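You operate a simulated robot arm through the tools that you are given. There is no shell and no other tool. Be economical: measure what you need, move in short steps, check, and stop when the job is done.

You are at the controls of a simulated two-armed robot. One attempt, no reset.

Task
Push the station two drawer shut. Then push the station three drawer shut. Then turn the depth dial to 0 mm. Then put the green crate on the rotor bench away on the top of the sorting table. Then turn the crimp knob to 1.5. Then fetch the foam pad and set it on the trolley top. Then press the stop button of the test stand three times. Then take the marker on the matching bench and put it away on the goods bench. Then take the B small box from the shelf four of the supply rack and leave it on the shelf two of the supply rack. Then count the foam blocks on the shelf three of the supply rack, then put as many of the blue air lines from the shelf three of the supply rack on the side table. Do these in the order given. Set down upright: marker.
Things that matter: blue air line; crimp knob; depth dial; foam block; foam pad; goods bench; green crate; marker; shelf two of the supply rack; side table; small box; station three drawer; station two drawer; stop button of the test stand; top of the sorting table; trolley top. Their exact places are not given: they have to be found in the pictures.

It is judged by the outcome, as a careful person would: the job done as asked, and still so three seconds after it is handed in. It fails if anything else is knocked over, pushed out of place, dropped, spilled or broken.

Robot
Two 7-joint arms with three-finger grippers on one trunk, on a base that drives. Base frame: it is fixed to the floor where the robot stands at the start and does not move with it; the origin is under the middle of the robot, x ahead of it, y to its left, z up. Readings come in mm, degrees, newtons and seconds.
The left shoulder is at the start at [70, 146, 1013], the right one opposite. With the tool pointing down near the work surface each hand reaches from about 280 to 680 mm from the robot's upright axis, wherever it stands, measured 20 degrees to its own side. Places, roughly: blue air line (9x2x8 cm) [-4900, 1200, 900]; crimp knob [-300, -1700, 800]; depth dial [-2200, -300, 1100]; foam block (5x4x3 cm) [-5400, 1700, 900]; foam pad (15x12x4 cm) [900, -2700, 800]; goods bench [3800, -2200, 800]; green crate [-1500, -1000, 750]; marker [-4250, 1250, 750]; shelf two of the supply rack [-5200, 1500, 500]; side table [-2000, 2400, 800]; small box [-5250, 1500, 1250]; station three drawer [-600, 700, 700]; station two drawer [500, 100, 700]; stop button of the test stand [-3200, 500, 900]; top of the sorting table [-3000, 3100, 800]; trolley top [2500, -4000, 800]. Payload 2.2 kg a hand.
The tool frame of a hand sits at the grasp point between the pads (the TCP): z along the fingers, y along the line on which they close. The tips reach 28 mm beyond it. Largest opening 102 mm; the body of the gripper starts 71 mm behind the TCP.
Orientation is that of the tool frame in the base frame, as a unit quaternion [x, y, z, w]. With the fingers straight down and closing along the base's y, the tool's x points along the base's -x, its y along +y and its z along -z.

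Tools
- The arms move only by the tool apply_moves. It takes "left_plan", "right_plan" or both (then of equal length, played together; a hand with none holds still); each is a list of rows, each an object (a shift or turn left out is 0, a gripper value left out holds the last) with "jaw": the opening, from 0 (shut) to 1 (fully open); "offset": the shift along the tool's x, y, z in mm, a list of three; "angular": the turn, a rotation vector about the tool's x, y, z in degrees, a list of three. In form: [{"jaw": jaw, "offset": [tx, ty, tz], "angular": [rx, ry, rz]}, ...]. A call has 1 to 20 rows; each row shifts and turns the commanded pose from where the row before left it, along the tool's axes as they then stand. Each row takes 0.2 s and may step no farther than 50 mm and 8.6 degrees from the row before; otherwise, or with a gripper value out of range, the whole call is refused. Where a pose cannot be reached the arm comes as near as it can. A force on the tool above 40 N (or 10 N above the force at the start of the call, whichever is more), or a blocked arm, ends the call early, and 0.2 s more pass. The fingers move at their own pace and stop on an object; they squeeze with about 28 N. The grip force told is the motor's: it shows also when the fingers shut on nothing. Time passes only in rows, and 0.2 s behind the last, so rows that do not move let the fingers close. The reply holds the time, the measured pose of the TCP, the force on the tool along the base axes, the opening and the grip force, in the units named above and with some noise, with the torque about the TCP (base axes, N m) and any sound that the robot's microphone picked up.
- Cameras (640 x 400 px; columns grow to the right, rows downward): "scene" is now at [97.9, 69.9, 1235.5]; the picture's right is [0.82, -0.57, 0.00], its down [-0.36, -0.52, -0.78] and it looks along [0.44, 0.64, -0.63] (base axes); focal length 214 px, centre (320, 200). "left" rides on the left gripper at [72, 38, -86] in its tool frame; the picture's right is [-0.46, 0.89, 0.00], its down [-0.60, -0.32, -0.73] and it looks along [-0.65, -0.34, 0.68] (tool axes); focal length 256 px, centre (320, 200). "right" rides on the right gripper at [69, 44, -86] in its tool frame; the picture's right is [-0.53, 0.85, 0.00], its down [-0.58, -0.36, -0.73] and it looks along [-0.62, -0.39, 0.68] (tool axes); focal length 256 px, centre (320, 200).
- get_image(camera): a new picture of that camera. No time passes.
- move_column(by): slides the trunk up (or, below 0, down) by that many mm; the arms and the scene camera ride with it, the base frame stays. It gives what a move gives, with no picture.
- steer(legs): drives the robot by 1 to 6 legs, each [ahead, left, turn to the left] in mm, mm and degrees, along the robot's own axes; the way and the turn of a leg run together, so that a leg with both is an arc; at most 1500 mm and 180 degrees a leg. The arms and the cameras ride along, it lands a little off, and it stops where it bumps. It gives what a move gives.
- head_to(pan, tilt): turns the head with the scene camera to pan (to the left, within 86 degrees either way) and tilt (down, from -29 to 69), counted from straight ahead of the robot. It gives what a move gives.
- pixel_to_xyz(camera, pixels): for up to 12 pixels [column, row] of the newest picture of that camera ("zoom" is the newest enlarged one), the place [x, y, z] in the base frame of the surface seen there, good to about 2 mm. No time passes.
- enlarge(camera, box): a new picture of the part [left, top, right, bottom] of that camera's present view, enlarged. No time passes.
- hand_in(): hands the job in; it is judged then, once.

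Work in short steps. Measure before you move; look again where a grasp or a placing could have gone wrong, and mend it. You have 329 turns and 226 pictures in all, those below and enlarged ones among them. Open the grippers and draw the arms clear of the work before you hand the job in, unless the task says otherwise; then end with one line.

The tools are called after "Emit:" as a command line: name --argument value ..., lists and objects as JSON in quotes. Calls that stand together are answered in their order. apply_moves: Moves the arms, as the interface text tells. Its arguments: {"type":"object","properties":{"left_plan":{"type":"array"},"right_plan":{"type":"array"}},"required":[]} The other tools are called the same way: move_column (by) slides the trunk up or down; steer (legs) drives the base; head_to (pan, tilt) turns the head that bears the scene camera; get_image (camera) takes a picture; pixel_to_xyz (camera, pixels) gives the place of the surface under pixels of a picture; enlarge (camera, box) takes an enlarged picture of a part of a camera's view; hand_in () hands the job in.

At the start:

```text
clock: 0.0
left_eef_pos: [209.3, 281.1, 1050.2]
left_ee_rot: [0.0, 1.0, 0.0, 0.0]
left_contact_force: [-0.1, -0.3, 0.5]
left_wrist_torque: [0.01, -0.01, -0.02]
left_gripper_width: 101.9
left_grip_force: 0.0
right_eef_pos: [477.9, 29.7, 969.7]
right_ee_rot: [0.001, 1.0, 0.0, 0.001]
right_contact_force: [1.9, 1.4, 0.8]
right_wrist_torque: [-0.02, 0.0, 0.01]
right_gripper_width: 101.8
right_grip_force: 0.0
trunk travel left (down, up): [-550.0, 390.0]
robot x, y, heading: [-1.0, 2.3, 0.0]
head pan, tilt: [55.4, 39.2]
```

scene: 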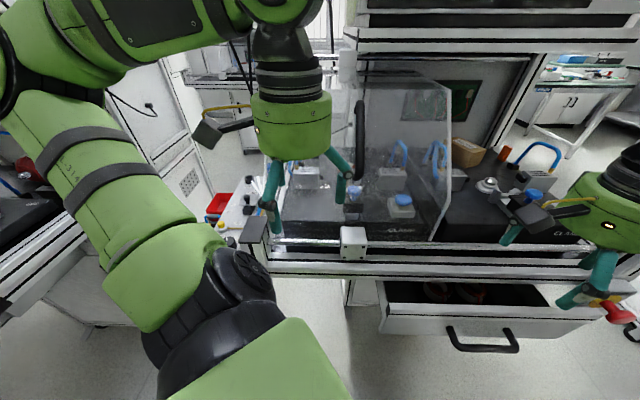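
right: 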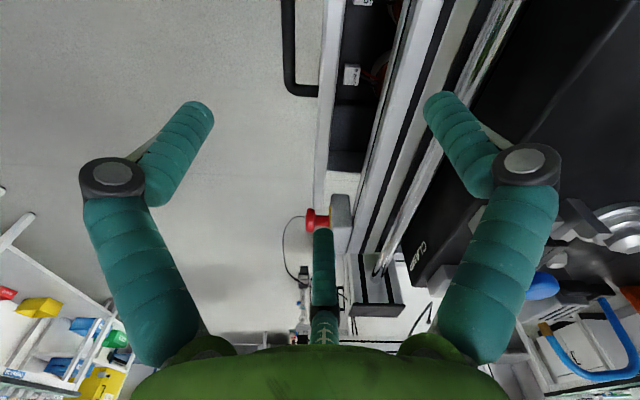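
left: 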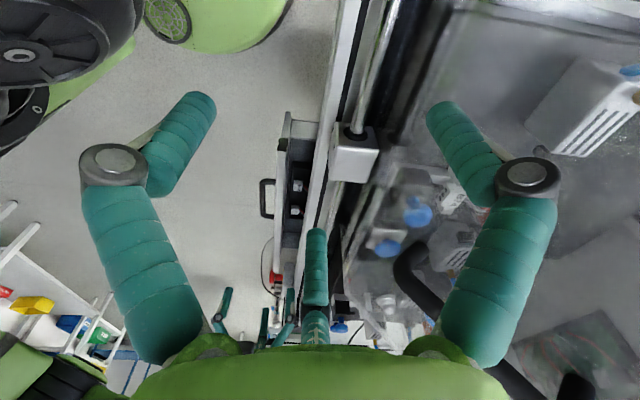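

The scene picture shows an open drawer with a handle at about (483,340). I measure it and look straight ahead.

Emit:
pixel_to_xyz --camera "scene" --pixels '[[483, 348], [400, 325], [560, 325], [455, 330], [515, 335], [385, 290], [345, 285], [450, 262], [390, 245], [352, 240]]'

Emit:
head_to --pan 0 --tilt 45

Emit:
get_image --camera "scene"

```text
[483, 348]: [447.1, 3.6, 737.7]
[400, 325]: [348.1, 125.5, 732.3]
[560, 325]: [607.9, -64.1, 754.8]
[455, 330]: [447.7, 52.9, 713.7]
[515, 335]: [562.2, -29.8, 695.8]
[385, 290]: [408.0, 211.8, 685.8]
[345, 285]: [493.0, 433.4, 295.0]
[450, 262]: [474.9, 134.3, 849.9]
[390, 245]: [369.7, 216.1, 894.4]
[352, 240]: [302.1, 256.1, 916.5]
```

```text
clock: 1.2
left_eef_pos: [208.5, 281.7, 1050.0]
left_ee_rot: [0.0, 1.0, 0.0, -0.001]
left_contact_force: [0.4, -0.3, -0.7]
left_wrist_torque: [-0.01, 0.03, 0.02]
left_gripper_width: 102.1
left_grip_force: 0.1
right_eef_pos: [476.8, 29.0, 969.2]
right_ee_rot: [0.001, 1.0, 0.0, 0.001]
right_contact_force: [0.1, -0.7, -0.6]
right_wrist_torque: [-0.01, 0.01, 0.05]
right_gripper_width: 101.8
right_grip_force: 0.1
trunk travel left (down, up): [-550.0, 390.0]
robot x, y, heading: [0.8, 2.8, 0.2]
head pan, tilt: [0.0, 45.0]
```

```text
222 pictures are left
```

scene: 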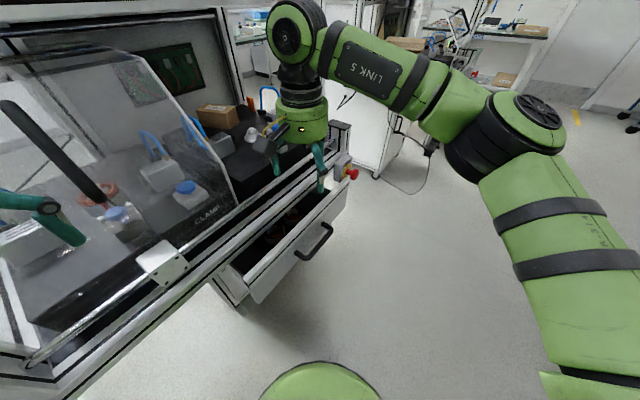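

The bench faces along (0.59,0.81); the drawer front is about 80–100 mm out of the cabinet. I look to the sides to see where there is room for backing up.

Emit:
head_to --pan -75 --tilt 30

Emit:
get_image --camera "scene"

Emit:
head_to --pan 86 --tilt 25

Emit:
get_image --camera "scene"

```text
clock: 2.7
left_eef_pos: [208.6, 280.3, 1049.9]
left_ee_rot: [0.0, 1.0, 0.0, 0.0]
left_contact_force: [-0.4, 0.4, 0.4]
left_wrist_torque: [-0.02, 0.0, 0.03]
left_gripper_width: 102.1
left_grip_force: 0.0
right_eef_pos: [476.5, 28.6, 969.6]
right_ee_rot: [0.0, 1.0, 0.0, 0.001]
right_contact_force: [0.5, -0.6, 0.1]
right_wrist_torque: [0.02, 0.0, 0.04]
right_gripper_width: 101.8
right_grip_force: 0.1
trunk travel left (down, up): [-550.0, 390.0]
robot x, y, heading: [-1.5, 1.4, 0.1]
head pan, tilt: [-75.0, 30.0]
```

```text
221 pictures are left
```

scene: 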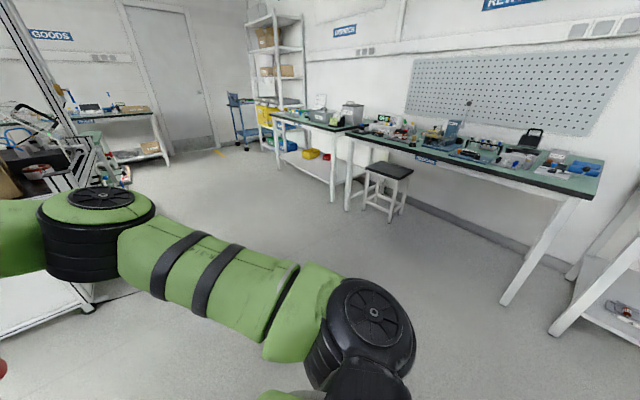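

```text
clock: 5.2
left_eef_pos: [208.9, 280.7, 1050.6]
left_ee_rot: [-0.001, 1.0, 0.001, 0.0]
left_contact_force: [0.0, -0.5, 0.1]
left_wrist_torque: [0.01, 0.03, -0.03]
left_gripper_width: 102.1
left_grip_force: 0.2
right_eef_pos: [476.0, 28.2, 970.2]
right_ee_rot: [0.0, 1.0, 0.0, 0.001]
right_contact_force: [-0.6, 0.0, 0.0]
right_wrist_torque: [-0.02, -0.02, 0.0]
right_gripper_width: 101.9
right_grip_force: 0.0
trunk travel left (down, up): [-550.0, 390.0]
robot x, y, heading: [0.8, 2.5, 0.1]
head pan, tilt: [85.9, 25.0]
```

```text
220 pictures are left
```

scene: 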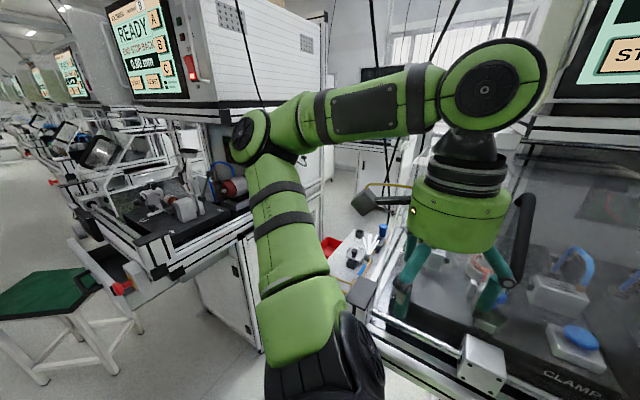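

There is free floor behind the robot. I back away from the bench along its normal, then turn to face it.

Emit:
steer --legs '[[-206, -283, 0], [0, 0, 54]]'

Emit:
head_to --pan 0 --tilt 40

Emit:
get_image --camera "scene"

```text
clock: 9.9
left_eef_pos: [-312.9, 53.7, 1049.9]
left_ee_rot: [-0.457, 0.89, 0.001, -0.001]
left_contact_force: [-0.2, -0.5, 0.2]
left_wrist_torque: [-0.01, 0.06, 0.02]
left_gripper_width: 102.2
left_grip_force: 0.3
right_eef_pos: [46.8, 123.4, 970.6]
right_ee_rot: [-0.456, 0.89, 0.0, 0.001]
right_contact_force: [0.2, -0.1, 0.9]
right_wrist_torque: [-0.01, 0.0, -0.01]
right_gripper_width: 102.4
right_grip_force: 0.0
trunk travel left (down, up): [-550.0, 390.0]
robot x, y, heading: [-209.3, -280.7, 54.4]
head pan, tilt: [85.9, 25.0]
```

```text
clock: 11.5
left_eef_pos: [-313.9, 53.5, 1050.8]
left_ee_rot: [-0.458, 0.889, -0.001, 0.0]
left_contact_force: [-0.3, -0.6, -0.1]
left_wrist_torque: [-0.01, 0.0, 0.01]
left_gripper_width: 101.9
left_grip_force: 0.1
right_eef_pos: [47.0, 122.7, 971.1]
right_ee_rot: [-0.456, 0.89, 0.0, 0.001]
right_contact_force: [-0.1, -0.3, 0.0]
right_wrist_torque: [0.01, -0.02, 0.0]
right_gripper_width: 102.2
right_grip_force: 0.1
trunk travel left (down, up): [-550.0, 390.0]
robot x, y, heading: [-210.3, -280.1, 54.3]
head pan, tilt: [0.0, 40.0]
```

```text
219 pictures are left
```

scene: 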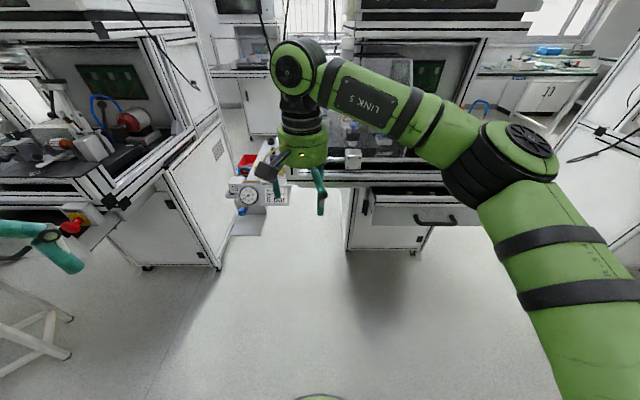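

The drawer lies about 650 ahead and 377 to the right of the robot. I shift right by 200 and lower the trunk by 230 so that the right hand can push level.

Emit:
steer --legs '[[0, -200, 0]]'

Emit:
move_column --by -200

Emit:
apply_moves --right_plan '[{"jaw": 0, "angular": [0, -8, 0]}, {"angular": [0, -8, 0]}, {"angular": [0, -8, 0]}, {"angular": [0, -8, 0]}, {"angular": [0, -8, 0]}, {"angular": [0, -8, 0]}, {"angular": [0, -8, 0]}, {"angular": [0, -8, 0]}, {"angular": [0, -8, 0]}, {}]'

Emit:
get_image --camera "scene"

```text
clock: 13.1
left_eef_pos: [-152.6, -63.7, 1051.0]
left_ee_rot: [-0.456, 0.89, 0.0, 0.0]
left_contact_force: [-0.1, 0.1, 0.2]
left_wrist_torque: [0.02, 0.03, -0.02]
left_gripper_width: 102.1
left_grip_force: 0.0
right_eef_pos: [209.0, 6.1, 971.0]
right_ee_rot: [-0.455, 0.89, 0.0, 0.0]
right_contact_force: [-0.6, 0.5, 0.1]
right_wrist_torque: [0.0, -0.01, -0.02]
right_gripper_width: 101.8
right_grip_force: 0.0
trunk travel left (down, up): [-550.0, 390.0]
robot x, y, heading: [-42.4, -394.6, 54.3]
head pan, tilt: [0.0, 40.0]
```

```text
clock: 15.2
left_eef_pos: [-149.4, -63.4, 848.8]
left_ee_rot: [-0.456, 0.89, 0.0, 0.001]
left_contact_force: [0.2, -0.6, 0.3]
left_wrist_torque: [0.02, 0.04, 0.06]
left_gripper_width: 102.1
left_grip_force: 0.1
right_eef_pos: [209.6, 6.0, 769.6]
right_ee_rot: [-0.456, 0.89, 0.0, 0.001]
right_contact_force: [0.4, -0.5, 0.0]
right_wrist_torque: [0.03, 0.02, -0.01]
right_gripper_width: 101.9
right_grip_force: 0.0
trunk travel left (down, up): [-350.0, 590.0]
robot x, y, heading: [-44.2, -396.6, 54.1]
head pan, tilt: [0.0, 40.0]
```

```text
clock: 17.4
left_eef_pos: [-151.1, -63.5, 849.8]
left_ee_rot: [-0.456, 0.89, 0.001, 0.0]
left_contact_force: [0.1, 0.7, 0.0]
left_wrist_torque: [0.0, 0.03, -0.03]
left_gripper_width: 101.7
left_grip_force: 0.0
right_eef_pos: [209.4, 5.3, 770.8]
right_ee_rot: [-0.368, 0.72, 0.268, 0.524]
right_contact_force: [-1.0, 0.2, 0.3]
right_wrist_torque: [-0.02, -0.01, 0.02]
right_gripper_width: 2.2
right_grip_force: 27.9
trunk travel left (down, up): [-350.0, 590.0]
robot x, y, heading: [-43.2, -395.3, 54.2]
head pan, tilt: [0.0, 40.0]
```

```text
218 pictures are left
```

scene: 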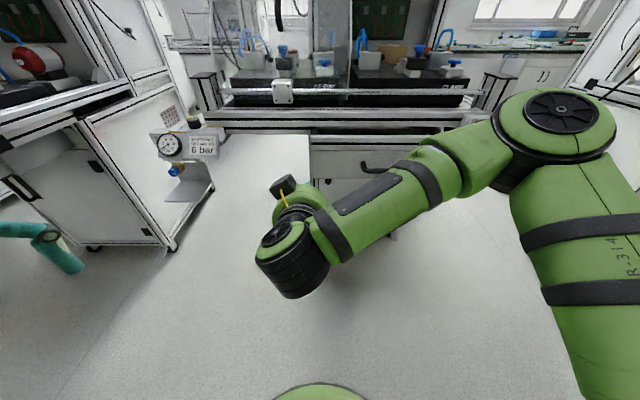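

The hand now points ahead. I enlarge the drawer to choose the push point.

Emit:
enlarge --camera "scene" --box '[200, 60, 520, 260]'

Emit:
pixel_to_xyz --camera "zoom" --pixels '[[330, 215], [240, 180], [240, 220], [250, 190], [340, 200], [240, 250], [450, 190], [400, 150], [400, 85]]'

```text
2.00 times, centred on (360, 160) of scene
```

zoom: 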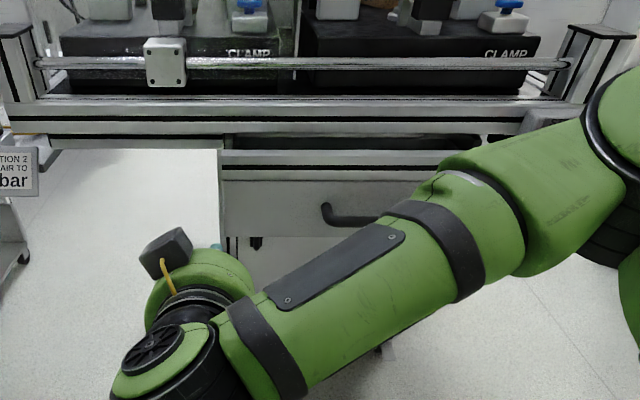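

```text
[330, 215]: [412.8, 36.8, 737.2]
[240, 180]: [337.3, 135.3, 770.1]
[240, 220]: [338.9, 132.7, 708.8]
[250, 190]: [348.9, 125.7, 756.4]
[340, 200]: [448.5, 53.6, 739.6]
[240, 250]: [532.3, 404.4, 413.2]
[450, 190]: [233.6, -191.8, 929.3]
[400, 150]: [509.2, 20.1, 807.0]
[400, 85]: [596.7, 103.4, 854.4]
```

Front panel spans z about 690–805, n≈306; handle is at z≈737. I move the hand right 185 mm, then go ahead to touch the panel just above the handle.

Emit:
apply_moves --right_plan '[{"offset": [0, -46, 0]}, {"offset": [0, -46, 0]}, {"offset": [0, -46, 0]}, {"offset": [0, -45, 0]}, {"offset": [-12.4, 0, 38]}, {"offset": [-12.4, 0, 38]}, {"offset": [-9.3, 0, 28.5]}, {}]'

Emit:
enlarge --camera "scene" --box '[200, 60, 520, 260]'

Emit:
get_image --camera "right"

```text
clock: 19.2
left_eef_pos: [-150.6, -62.8, 850.2]
left_ee_rot: [-0.457, 0.89, 0.0, 0.0]
left_contact_force: [0.1, 1.0, 0.6]
left_wrist_torque: [0.04, -0.02, 0.04]
left_gripper_width: 101.9
left_grip_force: 0.0
right_eef_pos: [428.9, 8.9, 773.7]
right_ee_rot: [-0.368, 0.72, 0.268, 0.524]
right_contact_force: [-0.2, 0.2, -1.0]
right_wrist_torque: [0.0, 0.02, -0.01]
right_gripper_width: 2.3
right_grip_force: 27.5
right hand out of reach, approached as far as the arm can: row 3, 4
trunk travel left (down, up): [-350.0, 590.0]
robot x, y, heading: [-47.2, -396.0, 54.3]
head pan, tilt: [0.0, 40.0]
```

```text
2.00 times, centred on (360, 160) of scene
```

zoom: 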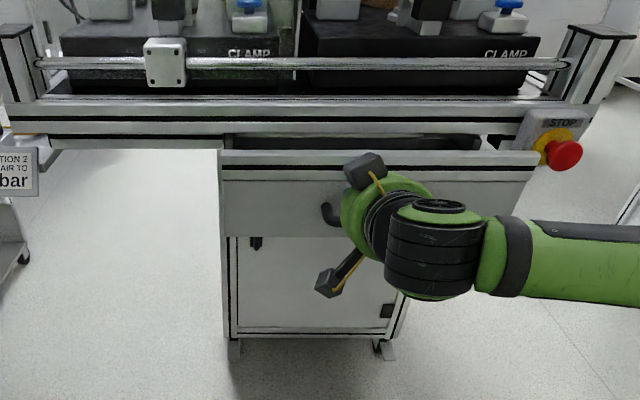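

```text
215 pictures are left
```

right: 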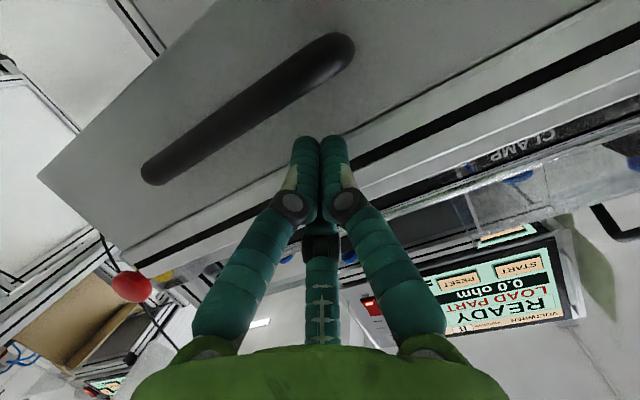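

Fingertips sit about 20 mm before the panel, above the handle. I push ahead in short rows.

Emit:
apply_moves --right_plan '[{"offset": [-4.6, 0, 14.3]}, {"offset": [-4.6, 0, 14.3]}, {"offset": [-4.6, 0, 14.3]}, {"offset": [-4.6, 0, 14.3]}, {"offset": [-4.6, 0, 14.3]}, {"offset": [-4.6, 0, 14.3]}, {"offset": [-4.6, 0, 14.3]}, {"offset": [-4.6, 0, 14.3]}, {"offset": [-4.6, 0, 14.3]}, {"offset": [-4.6, 0, 14.3]}]'

Emit:
enlarge --camera "scene" --box '[200, 60, 520, 260]'

```text
clock: 21.2
left_eef_pos: [-153.2, -68.3, 852.3]
left_ee_rot: [-0.455, 0.89, 0.001, 0.002]
left_contact_force: [-0.4, -0.6, -0.4]
left_wrist_torque: [0.01, 0.02, -0.01]
left_gripper_width: 102.1
left_grip_force: 0.0
right_eef_pos: [499.5, 107.3, 772.7]
right_ee_rot: [-0.368, 0.722, 0.267, 0.522]
right_contact_force: [-16.4, -27.5, 5.4]
right_wrist_torque: [0.26, -0.22, -0.25]
right_gripper_width: 1.9
right_grip_force: 27.4
trunk travel left (down, up): [-350.0, 590.0]
robot x, y, heading: [-43.9, -395.5, 54.0]
head pan, tilt: [0.0, 40.0]
stopped in row 9 (right hand): the force on the tool passed its limit at 57 N (the readings are from after the stop); the commanded pose is now the measured one
```

```text
2.00 times, centred on (360, 160) of scene
```

zoom: 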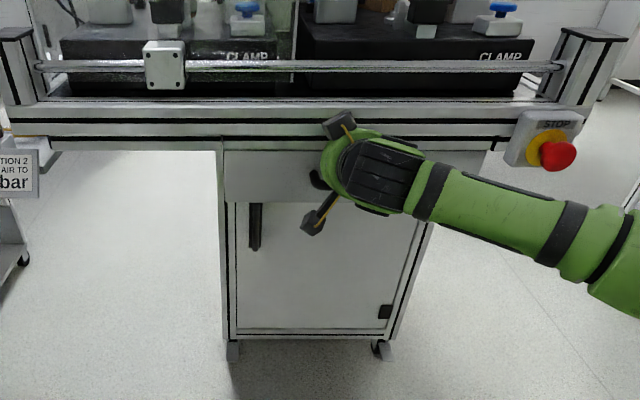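

The drawer hit its end stop at n≈406. I draw the hand back and check it.

Emit:
apply_moves --right_plan '[{"offset": [15, 0, -45]}, {"offset": [15, 0, -45]}, {"offset": [15, 0, -45]}, {"offset": [15, 0, -45]}, {}]'

Emit:
enlarge --camera "scene" --box '[200, 60, 520, 260]'

Emit:
pixel_to_xyz --camera "zoom" --pixels '[[240, 175], [240, 198], [222, 175], [240, 220], [300, 215], [300, 175]]'

Emit:
head_to --pan 70 --tilt 25

Emit:
get_image --camera "scene"

```text
clock: 22.4
left_eef_pos: [-150.8, -63.0, 849.3]
left_ee_rot: [-0.455, 0.89, 0.0, 0.0]
left_contact_force: [-0.1, -0.6, -0.3]
left_wrist_torque: [0.02, 0.02, 0.0]
left_gripper_width: 101.9
left_grip_force: 0.0
right_eef_pos: [391.3, -41.7, 767.6]
right_ee_rot: [-0.37, 0.722, 0.266, 0.52]
right_contact_force: [-1.2, 0.3, 1.0]
right_wrist_torque: [0.0, 0.04, -0.03]
right_gripper_width: 2.2
right_grip_force: 27.6
trunk travel left (down, up): [-350.0, 590.0]
robot x, y, heading: [-46.8, -398.6, 54.5]
head pan, tilt: [0.0, 40.0]
```

```text
2.00 times, centred on (360, 160) of scene
```

zoom: 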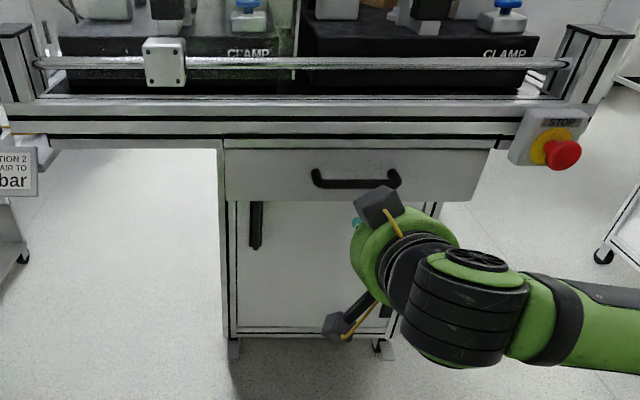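

```text
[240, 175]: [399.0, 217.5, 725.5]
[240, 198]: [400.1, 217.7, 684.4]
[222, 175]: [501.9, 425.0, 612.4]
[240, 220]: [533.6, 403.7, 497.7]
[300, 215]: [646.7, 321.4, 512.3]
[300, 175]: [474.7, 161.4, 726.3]
```

```text
clock: 23.8
left_eef_pos: [-150.7, -65.7, 850.0]
left_ee_rot: [-0.456, 0.89, 0.0, 0.0]
left_contact_force: [-0.1, 0.4, 0.6]
left_wrist_torque: [0.01, 0.04, 0.01]
left_gripper_width: 102.0
left_grip_force: 0.0
right_eef_pos: [391.2, -41.3, 766.9]
right_ee_rot: [-0.371, 0.723, 0.265, 0.519]
right_contact_force: [-0.7, 0.2, 0.4]
right_wrist_torque: [-0.01, 0.0, -0.02]
right_gripper_width: 2.1
right_grip_force: 28.0
trunk travel left (down, up): [-350.0, 590.0]
robot x, y, heading: [-46.4, -399.2, 54.2]
head pan, tilt: [70.0, 25.0]
```

```text
212 pictures are left
```

scene: 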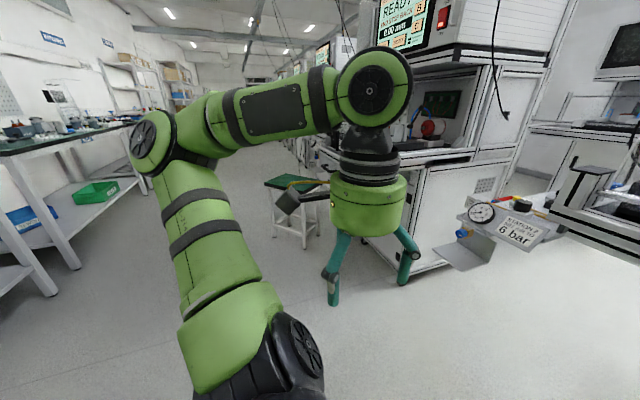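

Drawer front is now at n≈410, slightly under the bench edge. I check with the right camera whether it is truly home.

Emit:
get_image --camera "right"

```text
211 pictures are left
```

right: 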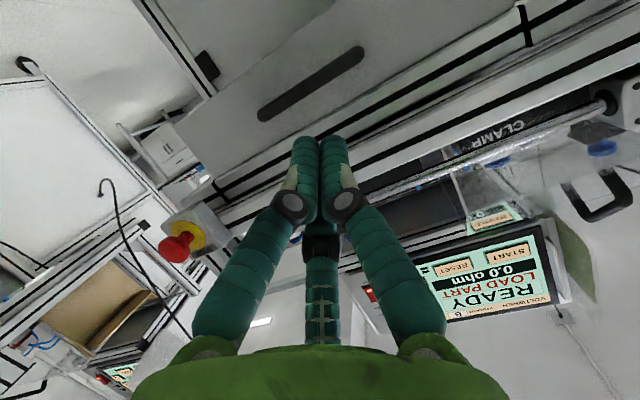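

I read depths across the drawer panel, bench edge and cabinet.

Emit:
enlarge --camera "right" --box '[160, 0, 480, 200]'

Emit:
pixel_to_xyz --camera "right" --pixels '[[220, 150], [390, 60], [240, 175], [260, 40], [200, 60], [232, 80], [370, 125], [260, 170], [190, 120], [185, 170]]'

```text
2.00 times, centred on (320, 100) of right
```

zoom: 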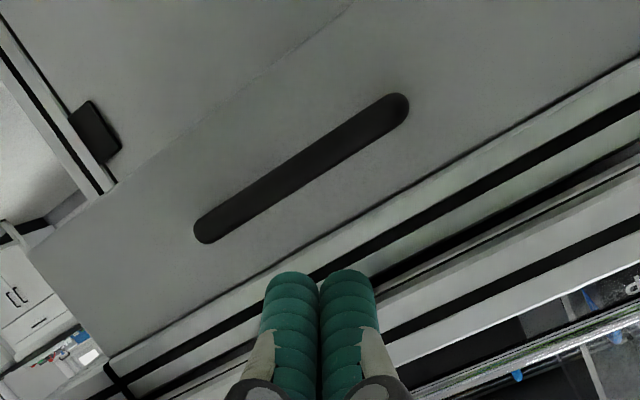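

```text
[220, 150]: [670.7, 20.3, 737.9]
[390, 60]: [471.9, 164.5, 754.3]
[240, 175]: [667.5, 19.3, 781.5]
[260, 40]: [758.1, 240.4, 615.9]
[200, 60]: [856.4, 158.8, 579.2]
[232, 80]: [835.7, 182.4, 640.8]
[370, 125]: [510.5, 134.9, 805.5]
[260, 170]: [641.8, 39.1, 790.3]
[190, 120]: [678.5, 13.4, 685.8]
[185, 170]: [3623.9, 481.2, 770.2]
```

The panel is flush with the bench apron (408 vs 410): shut. Next station three; I measure it, the stool, and the gauge plate in the current scene picture.

Emit:
pixel_to_xyz --camera "scene" --pixels '[[285, 182], [305, 248], [330, 155], [430, 175], [450, 260], [490, 265], [480, 215], [520, 235], [60, 265], [270, 205]]'

Emit:
enlarge --camera "scene" --box '[250, 80, 490, 230]'

```text
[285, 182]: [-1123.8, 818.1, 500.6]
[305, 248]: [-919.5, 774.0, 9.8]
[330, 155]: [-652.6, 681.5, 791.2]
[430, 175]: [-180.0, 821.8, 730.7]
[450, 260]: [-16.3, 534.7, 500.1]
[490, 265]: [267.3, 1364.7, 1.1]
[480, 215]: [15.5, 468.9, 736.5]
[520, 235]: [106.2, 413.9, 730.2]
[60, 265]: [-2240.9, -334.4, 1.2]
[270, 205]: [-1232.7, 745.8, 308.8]
```

```text
2.67 times, centred on (370, 155) of scene
```

zoom: 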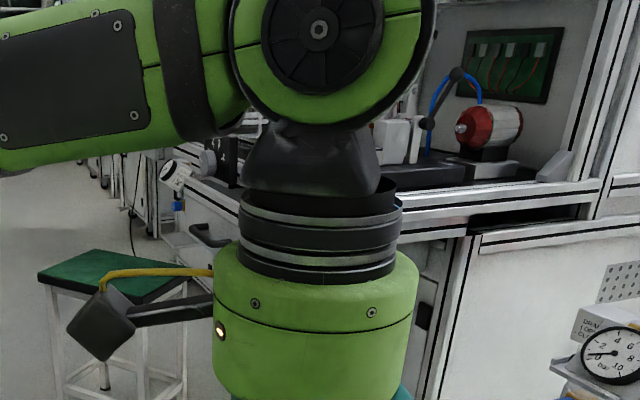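

Station three's front seems to stand nearer to the robot line. I drive left 500 and look again.

Emit:
steer --legs '[[0, 500, 0]]'

Emit:
head_to --pan 50 --tilt 30

Emit:
get_image --camera "scene"

```text
clock: 26.7
left_eef_pos: [-546.6, 219.5, 850.6]
left_ee_rot: [-0.457, 0.89, 0.0, 0.0]
left_contact_force: [-0.9, -0.4, 0.3]
left_wrist_torque: [0.01, -0.02, -0.01]
left_gripper_width: 102.0
left_grip_force: 0.0
right_eef_pos: [-4.1, 243.5, 767.5]
right_ee_rot: [-0.372, 0.722, 0.266, 0.519]
right_contact_force: [-0.8, 0.0, 1.0]
right_wrist_torque: [0.02, -0.02, 0.01]
right_gripper_width: 1.9
right_grip_force: 28.1
trunk travel left (down, up): [-350.0, 590.0]
robot x, y, heading: [-438.7, -115.2, 54.1]
head pan, tilt: [70.0, 25.0]
```

```text
clock: 27.5
left_eef_pos: [-545.5, 219.0, 849.9]
left_ee_rot: [-0.456, 0.89, 0.0, 0.0]
left_contact_force: [-0.9, 0.0, 0.2]
left_wrist_torque: [0.03, -0.01, 0.04]
left_gripper_width: 102.0
left_grip_force: 0.0
right_eef_pos: [-3.8, 244.1, 768.9]
right_ee_rot: [-0.371, 0.722, 0.266, 0.519]
right_contact_force: [0.2, -0.3, -0.2]
right_wrist_torque: [-0.03, -0.02, 0.0]
right_gripper_width: 2.2
right_grip_force: 28.1
trunk travel left (down, up): [-350.0, 590.0]
robot x, y, heading: [-436.1, -113.5, 54.2]
head pan, tilt: [50.0, 30.0]
```

```text
208 pictures are left
```

scene: 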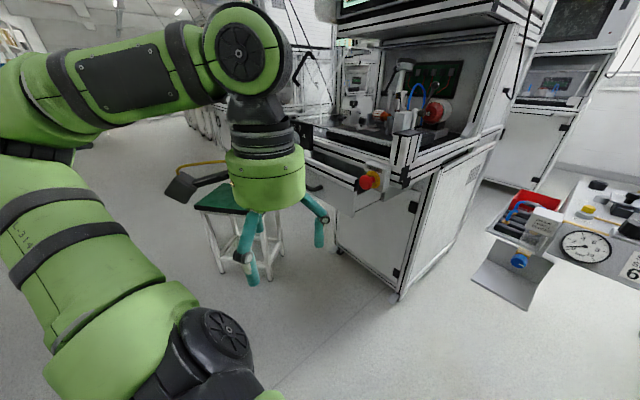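

Station three is now in sight at (370,180). I measure its front edge and drawer.

Emit:
pixel_to_xyz --camera "scene" --pixels '[[340, 190], [320, 178], [360, 215], [395, 270], [340, 245], [410, 165], [330, 140], [365, 180], [315, 188], [307, 160], [350, 172], [240, 200]]'

Emit:
enlarge --camera "scene" --box '[240, 100, 480, 250]'

```text
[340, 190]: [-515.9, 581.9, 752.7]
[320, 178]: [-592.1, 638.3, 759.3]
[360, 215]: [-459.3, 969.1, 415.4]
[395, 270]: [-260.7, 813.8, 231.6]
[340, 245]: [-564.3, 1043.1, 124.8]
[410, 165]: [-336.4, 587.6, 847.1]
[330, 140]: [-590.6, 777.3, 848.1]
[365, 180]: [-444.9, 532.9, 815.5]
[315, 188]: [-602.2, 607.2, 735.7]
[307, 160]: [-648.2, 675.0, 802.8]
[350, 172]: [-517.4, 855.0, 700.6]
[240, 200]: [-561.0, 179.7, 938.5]
```

```text
2.67 times, centred on (360, 175) of scene
```

zoom: 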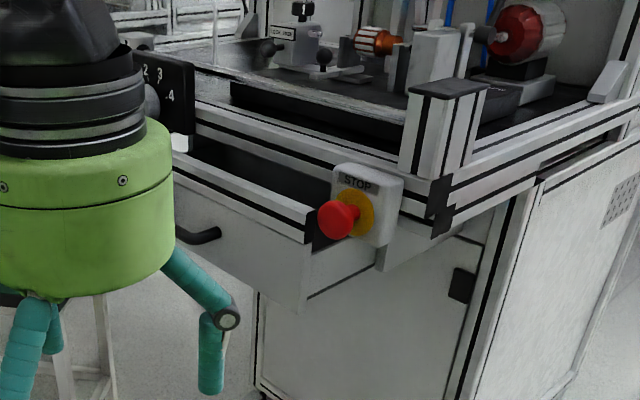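

Station three drawer panel is at n≈170, handle centre at u≈-893, same heights as station two. I back 120 and then go left 750 so the right hand faces it as before.

Emit:
steer --legs '[[-120, 0, 0], [0, 753, 0]]'

Emit:
head_to --pan 0 --tilt 35

Emit:
get_image --camera "scene"

```text
clock: 32.5
left_eef_pos: [-1235.0, 555.2, 849.6]
left_ee_rot: [-0.463, 0.886, 0.0, 0.0]
left_contact_force: [0.0, 0.7, -0.3]
left_wrist_torque: [-0.03, 0.0, 0.04]
left_gripper_width: 102.0
left_grip_force: 0.1
right_eef_pos: [-692.6, 585.8, 769.7]
right_ee_rot: [-0.377, 0.72, 0.269, 0.517]
right_contact_force: [-0.8, 0.0, 0.7]
right_wrist_torque: [-0.03, -0.03, 0.01]
right_gripper_width: 2.1
right_grip_force: 28.4
trunk travel left (down, up): [-350.0, 590.0]
robot x, y, heading: [-1125.4, 224.1, 55.1]
head pan, tilt: [50.0, 30.0]
```

```text
clock: 33.6
left_eef_pos: [-1233.5, 554.7, 850.4]
left_ee_rot: [-0.463, 0.886, 0.001, 0.0]
left_contact_force: [-0.2, -0.2, -0.5]
left_wrist_torque: [0.0, -0.02, 0.01]
left_gripper_width: 102.1
left_grip_force: 0.0
right_eef_pos: [-692.8, 585.6, 768.1]
right_ee_rot: [-0.377, 0.719, 0.27, 0.518]
right_contact_force: [0.9, -0.9, -1.1]
right_wrist_torque: [0.01, 0.01, 0.0]
right_gripper_width: 2.1
right_grip_force: 27.6
trunk travel left (down, up): [-350.0, 590.0]
robot x, y, heading: [-1124.6, 222.8, 55.0]
head pan, tilt: [0.0, 35.0]
```

```text
206 pictures are left
```

scene: 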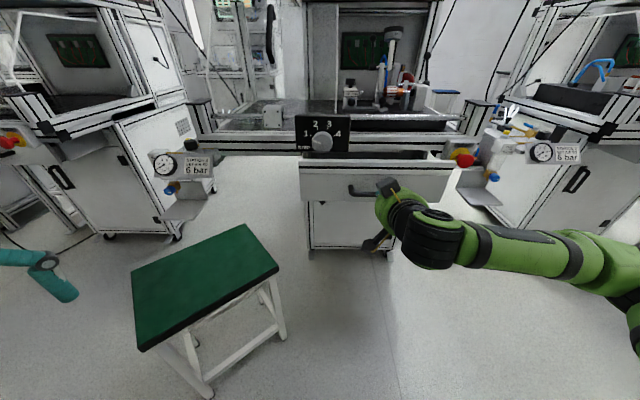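

The hand stands in front of the drawer. I check the dial box and panel distances before pushing.

Emit:
pixel_to_xyz --camera "scene" --pixels '[[322, 142], [345, 150], [345, 118], [330, 185], [430, 180], [352, 190], [465, 160], [430, 158], [322, 155]]'

Emit:
get_image --camera "right"

```text
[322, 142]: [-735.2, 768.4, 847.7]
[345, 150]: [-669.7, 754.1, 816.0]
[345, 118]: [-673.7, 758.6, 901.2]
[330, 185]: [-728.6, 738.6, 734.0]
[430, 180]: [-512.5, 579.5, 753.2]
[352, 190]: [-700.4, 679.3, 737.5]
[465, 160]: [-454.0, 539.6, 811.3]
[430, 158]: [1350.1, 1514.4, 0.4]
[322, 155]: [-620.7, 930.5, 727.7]
```

```text
205 pictures are left
```

right: 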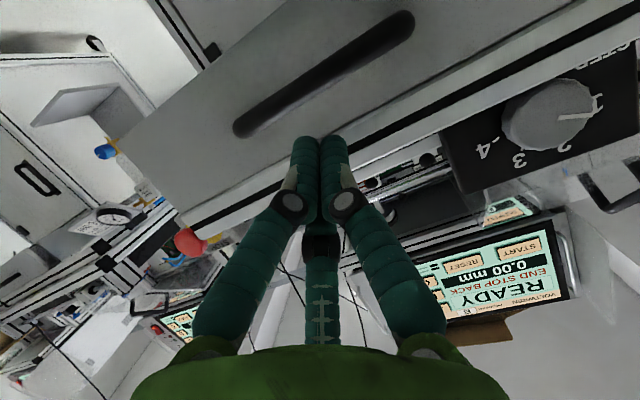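

Dial box right edge is at u≈-986; I shift the hand right 35 mm for clearance and push ahead.

Emit:
apply_moves --right_plan '[{"offset": [0, -35, 0]}, {"offset": [-9.3, 0, 28.5]}, {"offset": [-9.3, 0, 28.5]}, {"offset": [-4.6, 0, 14.3]}, {"offset": [-4.6, 0, 14.3]}, {"offset": [-4.6, 0, 14.3]}, {"offset": [-4.6, 0, 14.3]}, {"offset": [-4.6, 0, 14.3]}, {"offset": [-4.6, 0, 14.3]}, {"offset": [-4.6, 0, 14.3]}, {"offset": [-4.6, 0, 14.3]}, {"offset": [-4.6, 0, 14.3]}, {"offset": [-4.6, 0, 14.3]}, {"offset": [-4.6, 0, 14.3]}]'

Emit:
get_image --camera "scene"

```text
clock: 36.2
left_eef_pos: [-1234.0, 554.0, 850.0]
left_ee_rot: [-0.463, 0.887, 0.001, 0.002]
left_contact_force: [0.9, 0.1, -1.2]
left_wrist_torque: [0.0, -0.01, -0.02]
left_gripper_width: 101.9
left_grip_force: 0.0
right_eef_pos: [-556.5, 717.5, 767.2]
right_ee_rot: [-0.377, 0.72, 0.27, 0.516]
right_contact_force: [-7.5, -12.1, 2.4]
right_wrist_torque: [0.08, -0.18, -0.06]
right_gripper_width: 2.3
right_grip_force: 27.8
trunk travel left (down, up): [-350.0, 590.0]
robot x, y, heading: [-1121.9, 222.9, 55.1]
head pan, tilt: [0.0, 35.0]
stopped in row 12 (right hand): the force on the tool passed its limit at 44 N (the readings are from after the stop); the commanded pose is now the measured one
```

```text
204 pictures are left
```

scene: 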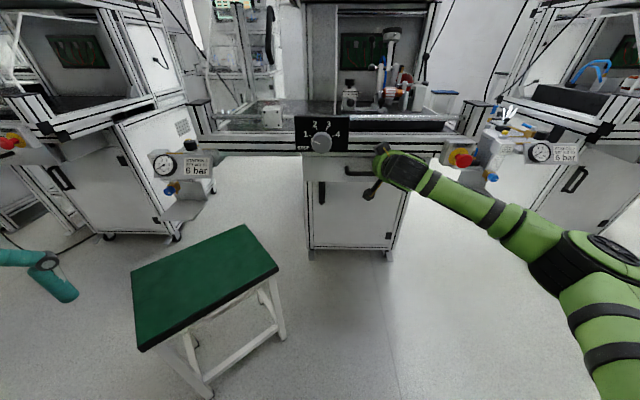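

It stopped at the end (tip n≈283). I retract and verify flushness.

Emit:
apply_moves --right_plan '[{"offset": [15, 0, -45]}, {"offset": [15, 0, -45]}, {"offset": [15, 0, -45]}, {"offset": [15, 0, -45]}, {}]'

Emit:
enlarge --camera "scene" --box '[180, 60, 500, 260]'

Emit:
pixel_to_xyz --camera "zoom" --pixels '[[260, 225], [320, 188], [400, 182], [240, 185], [270, 205], [420, 195]]'

Emit:
get_image --camera "right"

```text
clock: 37.4
left_eef_pos: [-1232.9, 555.1, 850.2]
left_ee_rot: [-0.463, 0.886, 0.0, 0.001]
left_contact_force: [0.7, -0.7, 0.2]
left_wrist_torque: [-0.02, 0.01, 0.03]
left_gripper_width: 102.0
left_grip_force: 0.0
right_eef_pos: [-662.9, 564.1, 764.3]
right_ee_rot: [-0.376, 0.722, 0.268, 0.515]
right_contact_force: [0.4, -0.4, 0.0]
right_wrist_torque: [0.02, -0.02, 0.02]
right_gripper_width: 2.0
right_grip_force: 27.8
trunk travel left (down, up): [-350.0, 590.0]
robot x, y, heading: [-1124.7, 221.8, 55.3]
head pan, tilt: [0.0, 35.0]
```

```text
2.00 times, centred on (340, 160) of scene
```

zoom: 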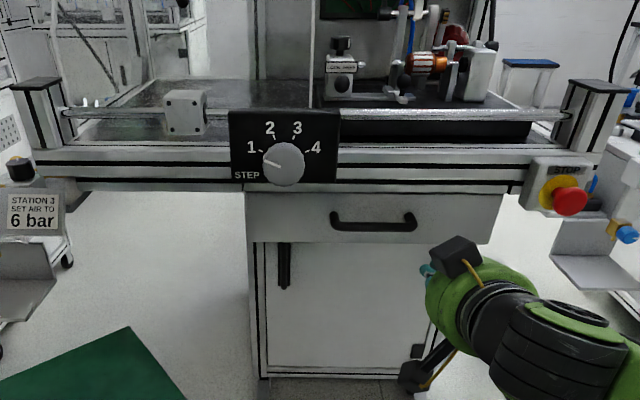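

```text
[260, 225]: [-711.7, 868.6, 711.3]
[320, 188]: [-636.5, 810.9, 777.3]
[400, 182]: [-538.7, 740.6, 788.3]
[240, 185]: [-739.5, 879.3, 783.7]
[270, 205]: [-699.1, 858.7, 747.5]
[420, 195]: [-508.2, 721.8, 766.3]
```

```text
202 pictures are left
```

right: 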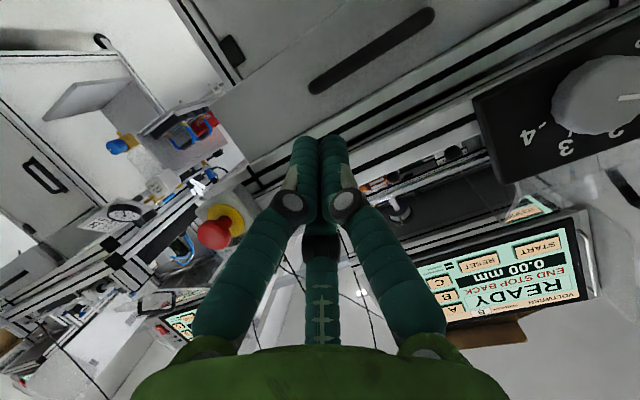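

Drawer three is shut. Next the depth dial near [-2200,-300,1100]; I stow the right hand pointing down, back off, raise the trunk, and turn left to look there.

Emit:
apply_moves --right_plan '[{"angular": [0, 8, 0], "offset": [0, 30, -40]}, {"angular": [0, 8, 0], "offset": [0, 30, -35]}, {"angular": [0, 8, 0], "offset": [0, 30, -20]}, {"angular": [0, 8, 0], "offset": [0, 0, 0]}, {"angular": [0, 8, 0]}, {"angular": [0, 8, 0]}, {"angular": [0, 8, 0]}, {"angular": [0, 8, 0]}, {"angular": [0, 8, 0]}, {}]'

Emit:
steer --legs '[[-300, 0, 0], [0, 0, 110]]'

Emit:
move_column --by 200

Emit:
head_to --pan 25 --tilt 15

Emit:
get_image --camera "scene"

```text
clock: 39.6
left_eef_pos: [-1234.3, 555.0, 851.0]
left_ee_rot: [-0.462, 0.887, -0.001, -0.001]
left_contact_force: [-0.1, 0.4, -0.1]
left_wrist_torque: [0.01, 0.03, -0.02]
left_gripper_width: 102.0
left_grip_force: 0.0
right_eef_pos: [-786.1, 546.1, 807.4]
right_ee_rot: [-0.463, 0.886, -0.004, -0.009]
right_contact_force: [-0.8, -0.2, 0.0]
right_wrist_torque: [0.0, 0.0, 0.01]
right_gripper_width: 2.3
right_grip_force: 28.0
trunk travel left (down, up): [-350.0, 590.0]
robot x, y, heading: [-1122.2, 221.1, 55.3]
head pan, tilt: [0.0, 35.0]
```

```text
clock: 46.3
left_eef_pos: [-1575.1, -244.7, 849.6]
left_ee_rot: [0.991, -0.133, 0.0, 0.0]
left_contact_force: [-0.1, -0.2, -1.0]
left_wrist_torque: [0.0, 0.01, -0.01]
left_gripper_width: 101.8
left_grip_force: 0.0
right_eef_pos: [-1715.6, 179.8, 806.9]
right_ee_rot: [0.991, -0.133, 0.01, 0.001]
right_contact_force: [0.7, -0.1, 0.0]
right_wrist_torque: [0.01, -0.02, 0.01]
right_gripper_width: 2.1
right_grip_force: 28.0
trunk travel left (down, up): [-350.0, 590.0]
robot x, y, heading: [-1297.9, -29.4, 164.5]
head pan, tilt: [0.0, 35.0]
```

```text
clock: 48.5
left_eef_pos: [-1575.3, -243.5, 1050.7]
left_ee_rot: [0.991, -0.133, 0.0, 0.0]
left_contact_force: [0.0, 0.0, 0.3]
left_wrist_torque: [0.0, 0.02, 0.05]
left_gripper_width: 102.0
left_grip_force: 0.1
right_eef_pos: [-1716.7, 179.5, 1006.6]
right_ee_rot: [0.991, -0.132, 0.009, 0.0]
right_contact_force: [-0.1, 0.4, 0.7]
right_wrist_torque: [0.0, -0.01, 0.01]
right_gripper_width: 2.3
right_grip_force: 27.7
trunk travel left (down, up): [-550.0, 390.0]
robot x, y, heading: [-1298.3, -29.4, 164.6]
head pan, tilt: [0.0, 35.0]
```

```text
clock: 49.3
left_eef_pos: [-1574.4, -244.3, 1049.9]
left_ee_rot: [0.991, -0.133, 0.0, 0.0]
left_contact_force: [-1.4, -0.5, 0.1]
left_wrist_torque: [-0.04, -0.01, -0.04]
left_gripper_width: 101.8
left_grip_force: 0.1
right_eef_pos: [-1715.4, 177.9, 1005.7]
right_ee_rot: [0.991, -0.133, 0.01, 0.001]
right_contact_force: [0.1, 0.4, 1.0]
right_wrist_torque: [-0.01, 0.02, -0.02]
right_gripper_width: 1.8
right_grip_force: 28.4
trunk travel left (down, up): [-550.0, 390.0]
robot x, y, heading: [-1297.8, -31.8, 164.5]
head pan, tilt: [25.0, 15.0]
```

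```text
201 pictures are left
```

scene: 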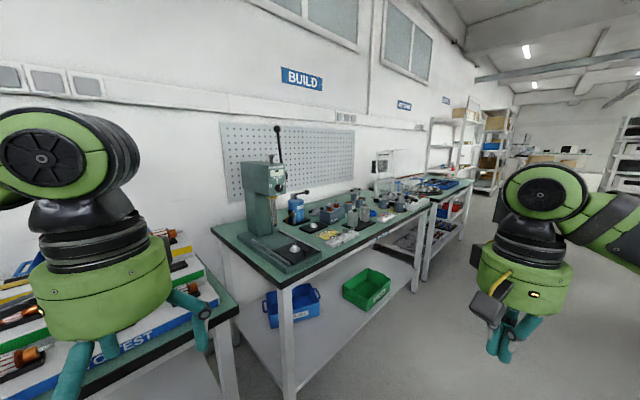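

The press at (270,180) carries a dial at (278,180). I enlarge it and measure.

Emit:
enlarge --camera "scene" --box '[200, 110, 360, 290]'

Emit:
pixel_to_xyz --camera "scene" --pixels '[[278, 180], [265, 180], [240, 225], [285, 287], [432, 205], [290, 245], [277, 145], [260, 210]]'

```text
2.22 times, centred on (280, 200) of scene
```

zoom: 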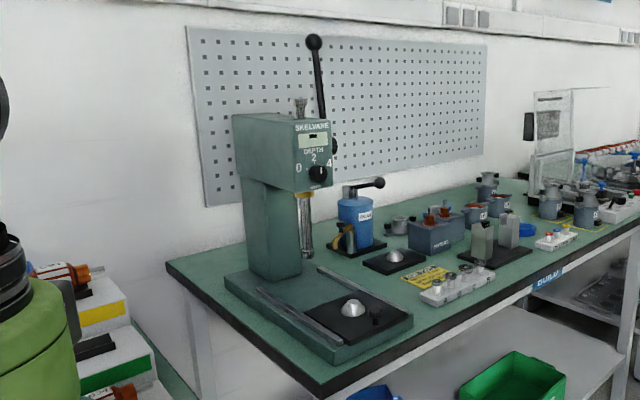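

```text
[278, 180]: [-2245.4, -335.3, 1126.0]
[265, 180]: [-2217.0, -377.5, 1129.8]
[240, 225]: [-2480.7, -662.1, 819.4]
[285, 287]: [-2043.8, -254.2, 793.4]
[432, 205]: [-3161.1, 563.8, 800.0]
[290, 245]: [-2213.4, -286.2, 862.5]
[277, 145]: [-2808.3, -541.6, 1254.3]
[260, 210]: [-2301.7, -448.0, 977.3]
```

The dial (0,2,4 scale) is on the press front near [-2245,-335,1126]; the bench faces along +n, so I turn to heading 234 and sidestep, and raise the right hand to point ahead.

Emit:
steer --legs '[[0, 0, 69.7], [0, -441, 0]]'

Emit:
apply_moves --right_plan '[{"angular": [0, -8.5, 0]}, {"angular": [0, -8.5, 0]}, {"angular": [0, -8.5, 0]}, {"angular": [0, -8.5, 0]}, {"angular": [0, -8.5, 0]}, {"angular": [0, -8.5, 0]}, {"angular": [0, -8.5, 0]}, {"angular": [0, -8.5, 0]}, {"angular": [0, -8.5, 0]}, {"angular": [0, -8.5, 0]}, {"angular": [0, -5, 0], "jaw": 0.6}, {}]'

Emit:
head_to --pan 0 --tilt 15

Emit:
get_image --camera "scene"

```text
clock: 55.1
left_eef_pos: [-1553.0, -105.2, 1050.0]
left_ee_rot: [0.888, 0.459, 0.0, 0.0]
left_contact_force: [0.1, -0.4, 0.2]
left_wrist_torque: [0.01, 0.0, 0.01]
left_gripper_width: 102.0
left_grip_force: 0.0
right_eef_pos: [-1999.7, -93.0, 1006.0]
right_ee_rot: [0.888, 0.459, 0.008, -0.005]
right_contact_force: [0.4, -0.1, 0.8]
right_wrist_torque: [0.02, -0.01, -0.01]
right_gripper_width: 2.1
right_grip_force: 27.8
trunk travel left (down, up): [-550.0, 390.0]
robot x, y, heading: [-1663.0, 227.8, -125.5]
head pan, tilt: [25.0, 15.0]
```

```text
clock: 57.7
left_eef_pos: [-1553.5, -103.8, 1049.3]
left_ee_rot: [0.888, 0.459, 0.0, 0.0]
left_contact_force: [-0.3, -0.6, 0.5]
left_wrist_torque: [-0.03, -0.05, -0.02]
left_gripper_width: 101.9
left_grip_force: 0.2
right_eef_pos: [-2002.6, -115.1, 1009.9]
right_ee_rot: [0.634, 0.327, -0.623, 0.322]
right_contact_force: [-0.1, -1.0, -0.1]
right_wrist_torque: [0.0, 0.02, -0.01]
right_gripper_width: 61.2
right_grip_force: 0.1
right hand out of reach, approached as far as the arm can: row 9, 10
trunk travel left (down, up): [-550.0, 390.0]
robot x, y, heading: [-1660.6, 229.6, -125.6]
head pan, tilt: [25.0, 15.0]
```

```text
clock: 58.6
left_eef_pos: [-1553.4, -103.9, 1048.8]
left_ee_rot: [0.888, 0.46, 0.0, 0.0]
left_contact_force: [-0.4, 0.4, 1.2]
left_wrist_torque: [0.0, -0.01, 0.0]
left_gripper_width: 101.8
left_grip_force: 0.1
right_eef_pos: [-2000.1, -114.1, 1010.6]
right_ee_rot: [0.634, 0.328, -0.623, 0.321]
right_contact_force: [-0.5, 0.2, 0.1]
right_wrist_torque: [-0.02, -0.02, 0.01]
right_gripper_width: 61.4
right_grip_force: 0.0
trunk travel left (down, up): [-550.0, 390.0]
robot x, y, heading: [-1664.4, 230.7, -125.6]
head pan, tilt: [0.0, 15.0]
```

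```text
199 pictures are left
```

scene: 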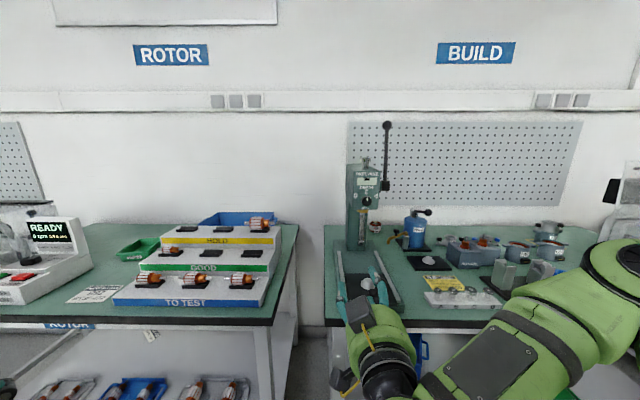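

The press is at (365,195), the rotor bench with the green crate at (137,249) to its left. I enlarge the press head.

Emit:
enlarge --camera "scene" --box '[330, 150, 410, 220]'

Emit:
pixel_to_xyz --camera "zoom" --pixels '[[270, 235], [285, 270], [240, 230], [300, 230], [270, 160], [340, 230], [290, 180], [150, 230]]'

```text
5.71 times, centred on (370, 185) of scene
```

zoom: 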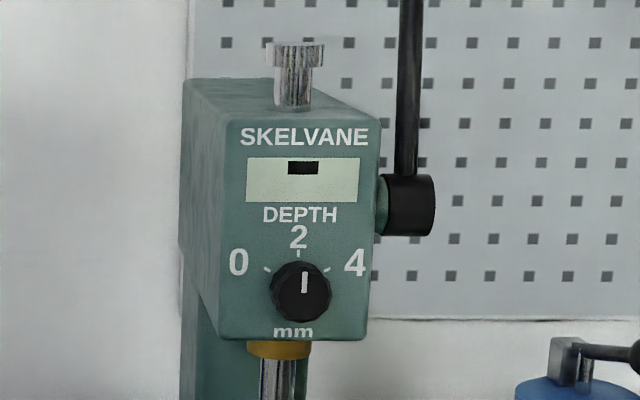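

```text
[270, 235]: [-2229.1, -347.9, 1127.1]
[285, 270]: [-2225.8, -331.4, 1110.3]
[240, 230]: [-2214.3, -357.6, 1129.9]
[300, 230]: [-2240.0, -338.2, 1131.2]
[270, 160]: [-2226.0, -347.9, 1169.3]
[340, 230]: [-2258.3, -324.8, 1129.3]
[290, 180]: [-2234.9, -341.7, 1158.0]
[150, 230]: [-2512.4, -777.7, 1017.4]
```

The pointer stands near 2; the 0 mark is about 60° counter-clockwise. I measure the knob itself.

Emit:
pixel_to_xyz --camera "zoom" --pixels '[[303, 275], [305, 290], [295, 300], [310, 310], [278, 295], [328, 295], [302, 318], [302, 266], [240, 300], [360, 310], [303, 283], [290, 285]]'

Emit:
get_image --camera "right"

```text
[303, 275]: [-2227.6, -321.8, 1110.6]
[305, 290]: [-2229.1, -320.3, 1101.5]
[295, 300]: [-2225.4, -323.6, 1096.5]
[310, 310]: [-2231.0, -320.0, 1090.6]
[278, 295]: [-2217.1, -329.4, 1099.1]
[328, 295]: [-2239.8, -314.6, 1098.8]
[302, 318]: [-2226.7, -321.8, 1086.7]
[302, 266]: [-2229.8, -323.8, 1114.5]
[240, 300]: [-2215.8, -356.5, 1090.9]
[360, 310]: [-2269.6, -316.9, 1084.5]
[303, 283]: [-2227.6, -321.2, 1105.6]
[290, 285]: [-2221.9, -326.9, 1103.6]
```

```text
197 pictures are left
```

right: 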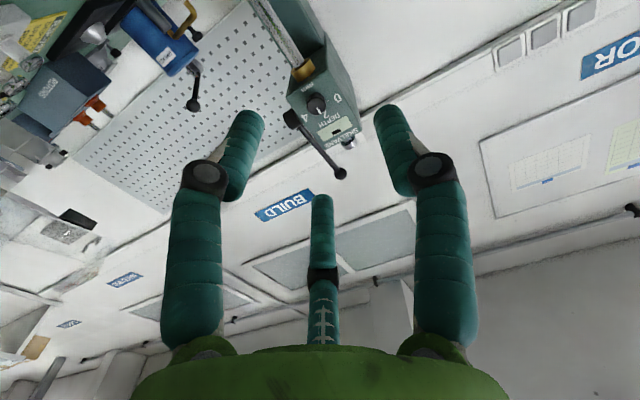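

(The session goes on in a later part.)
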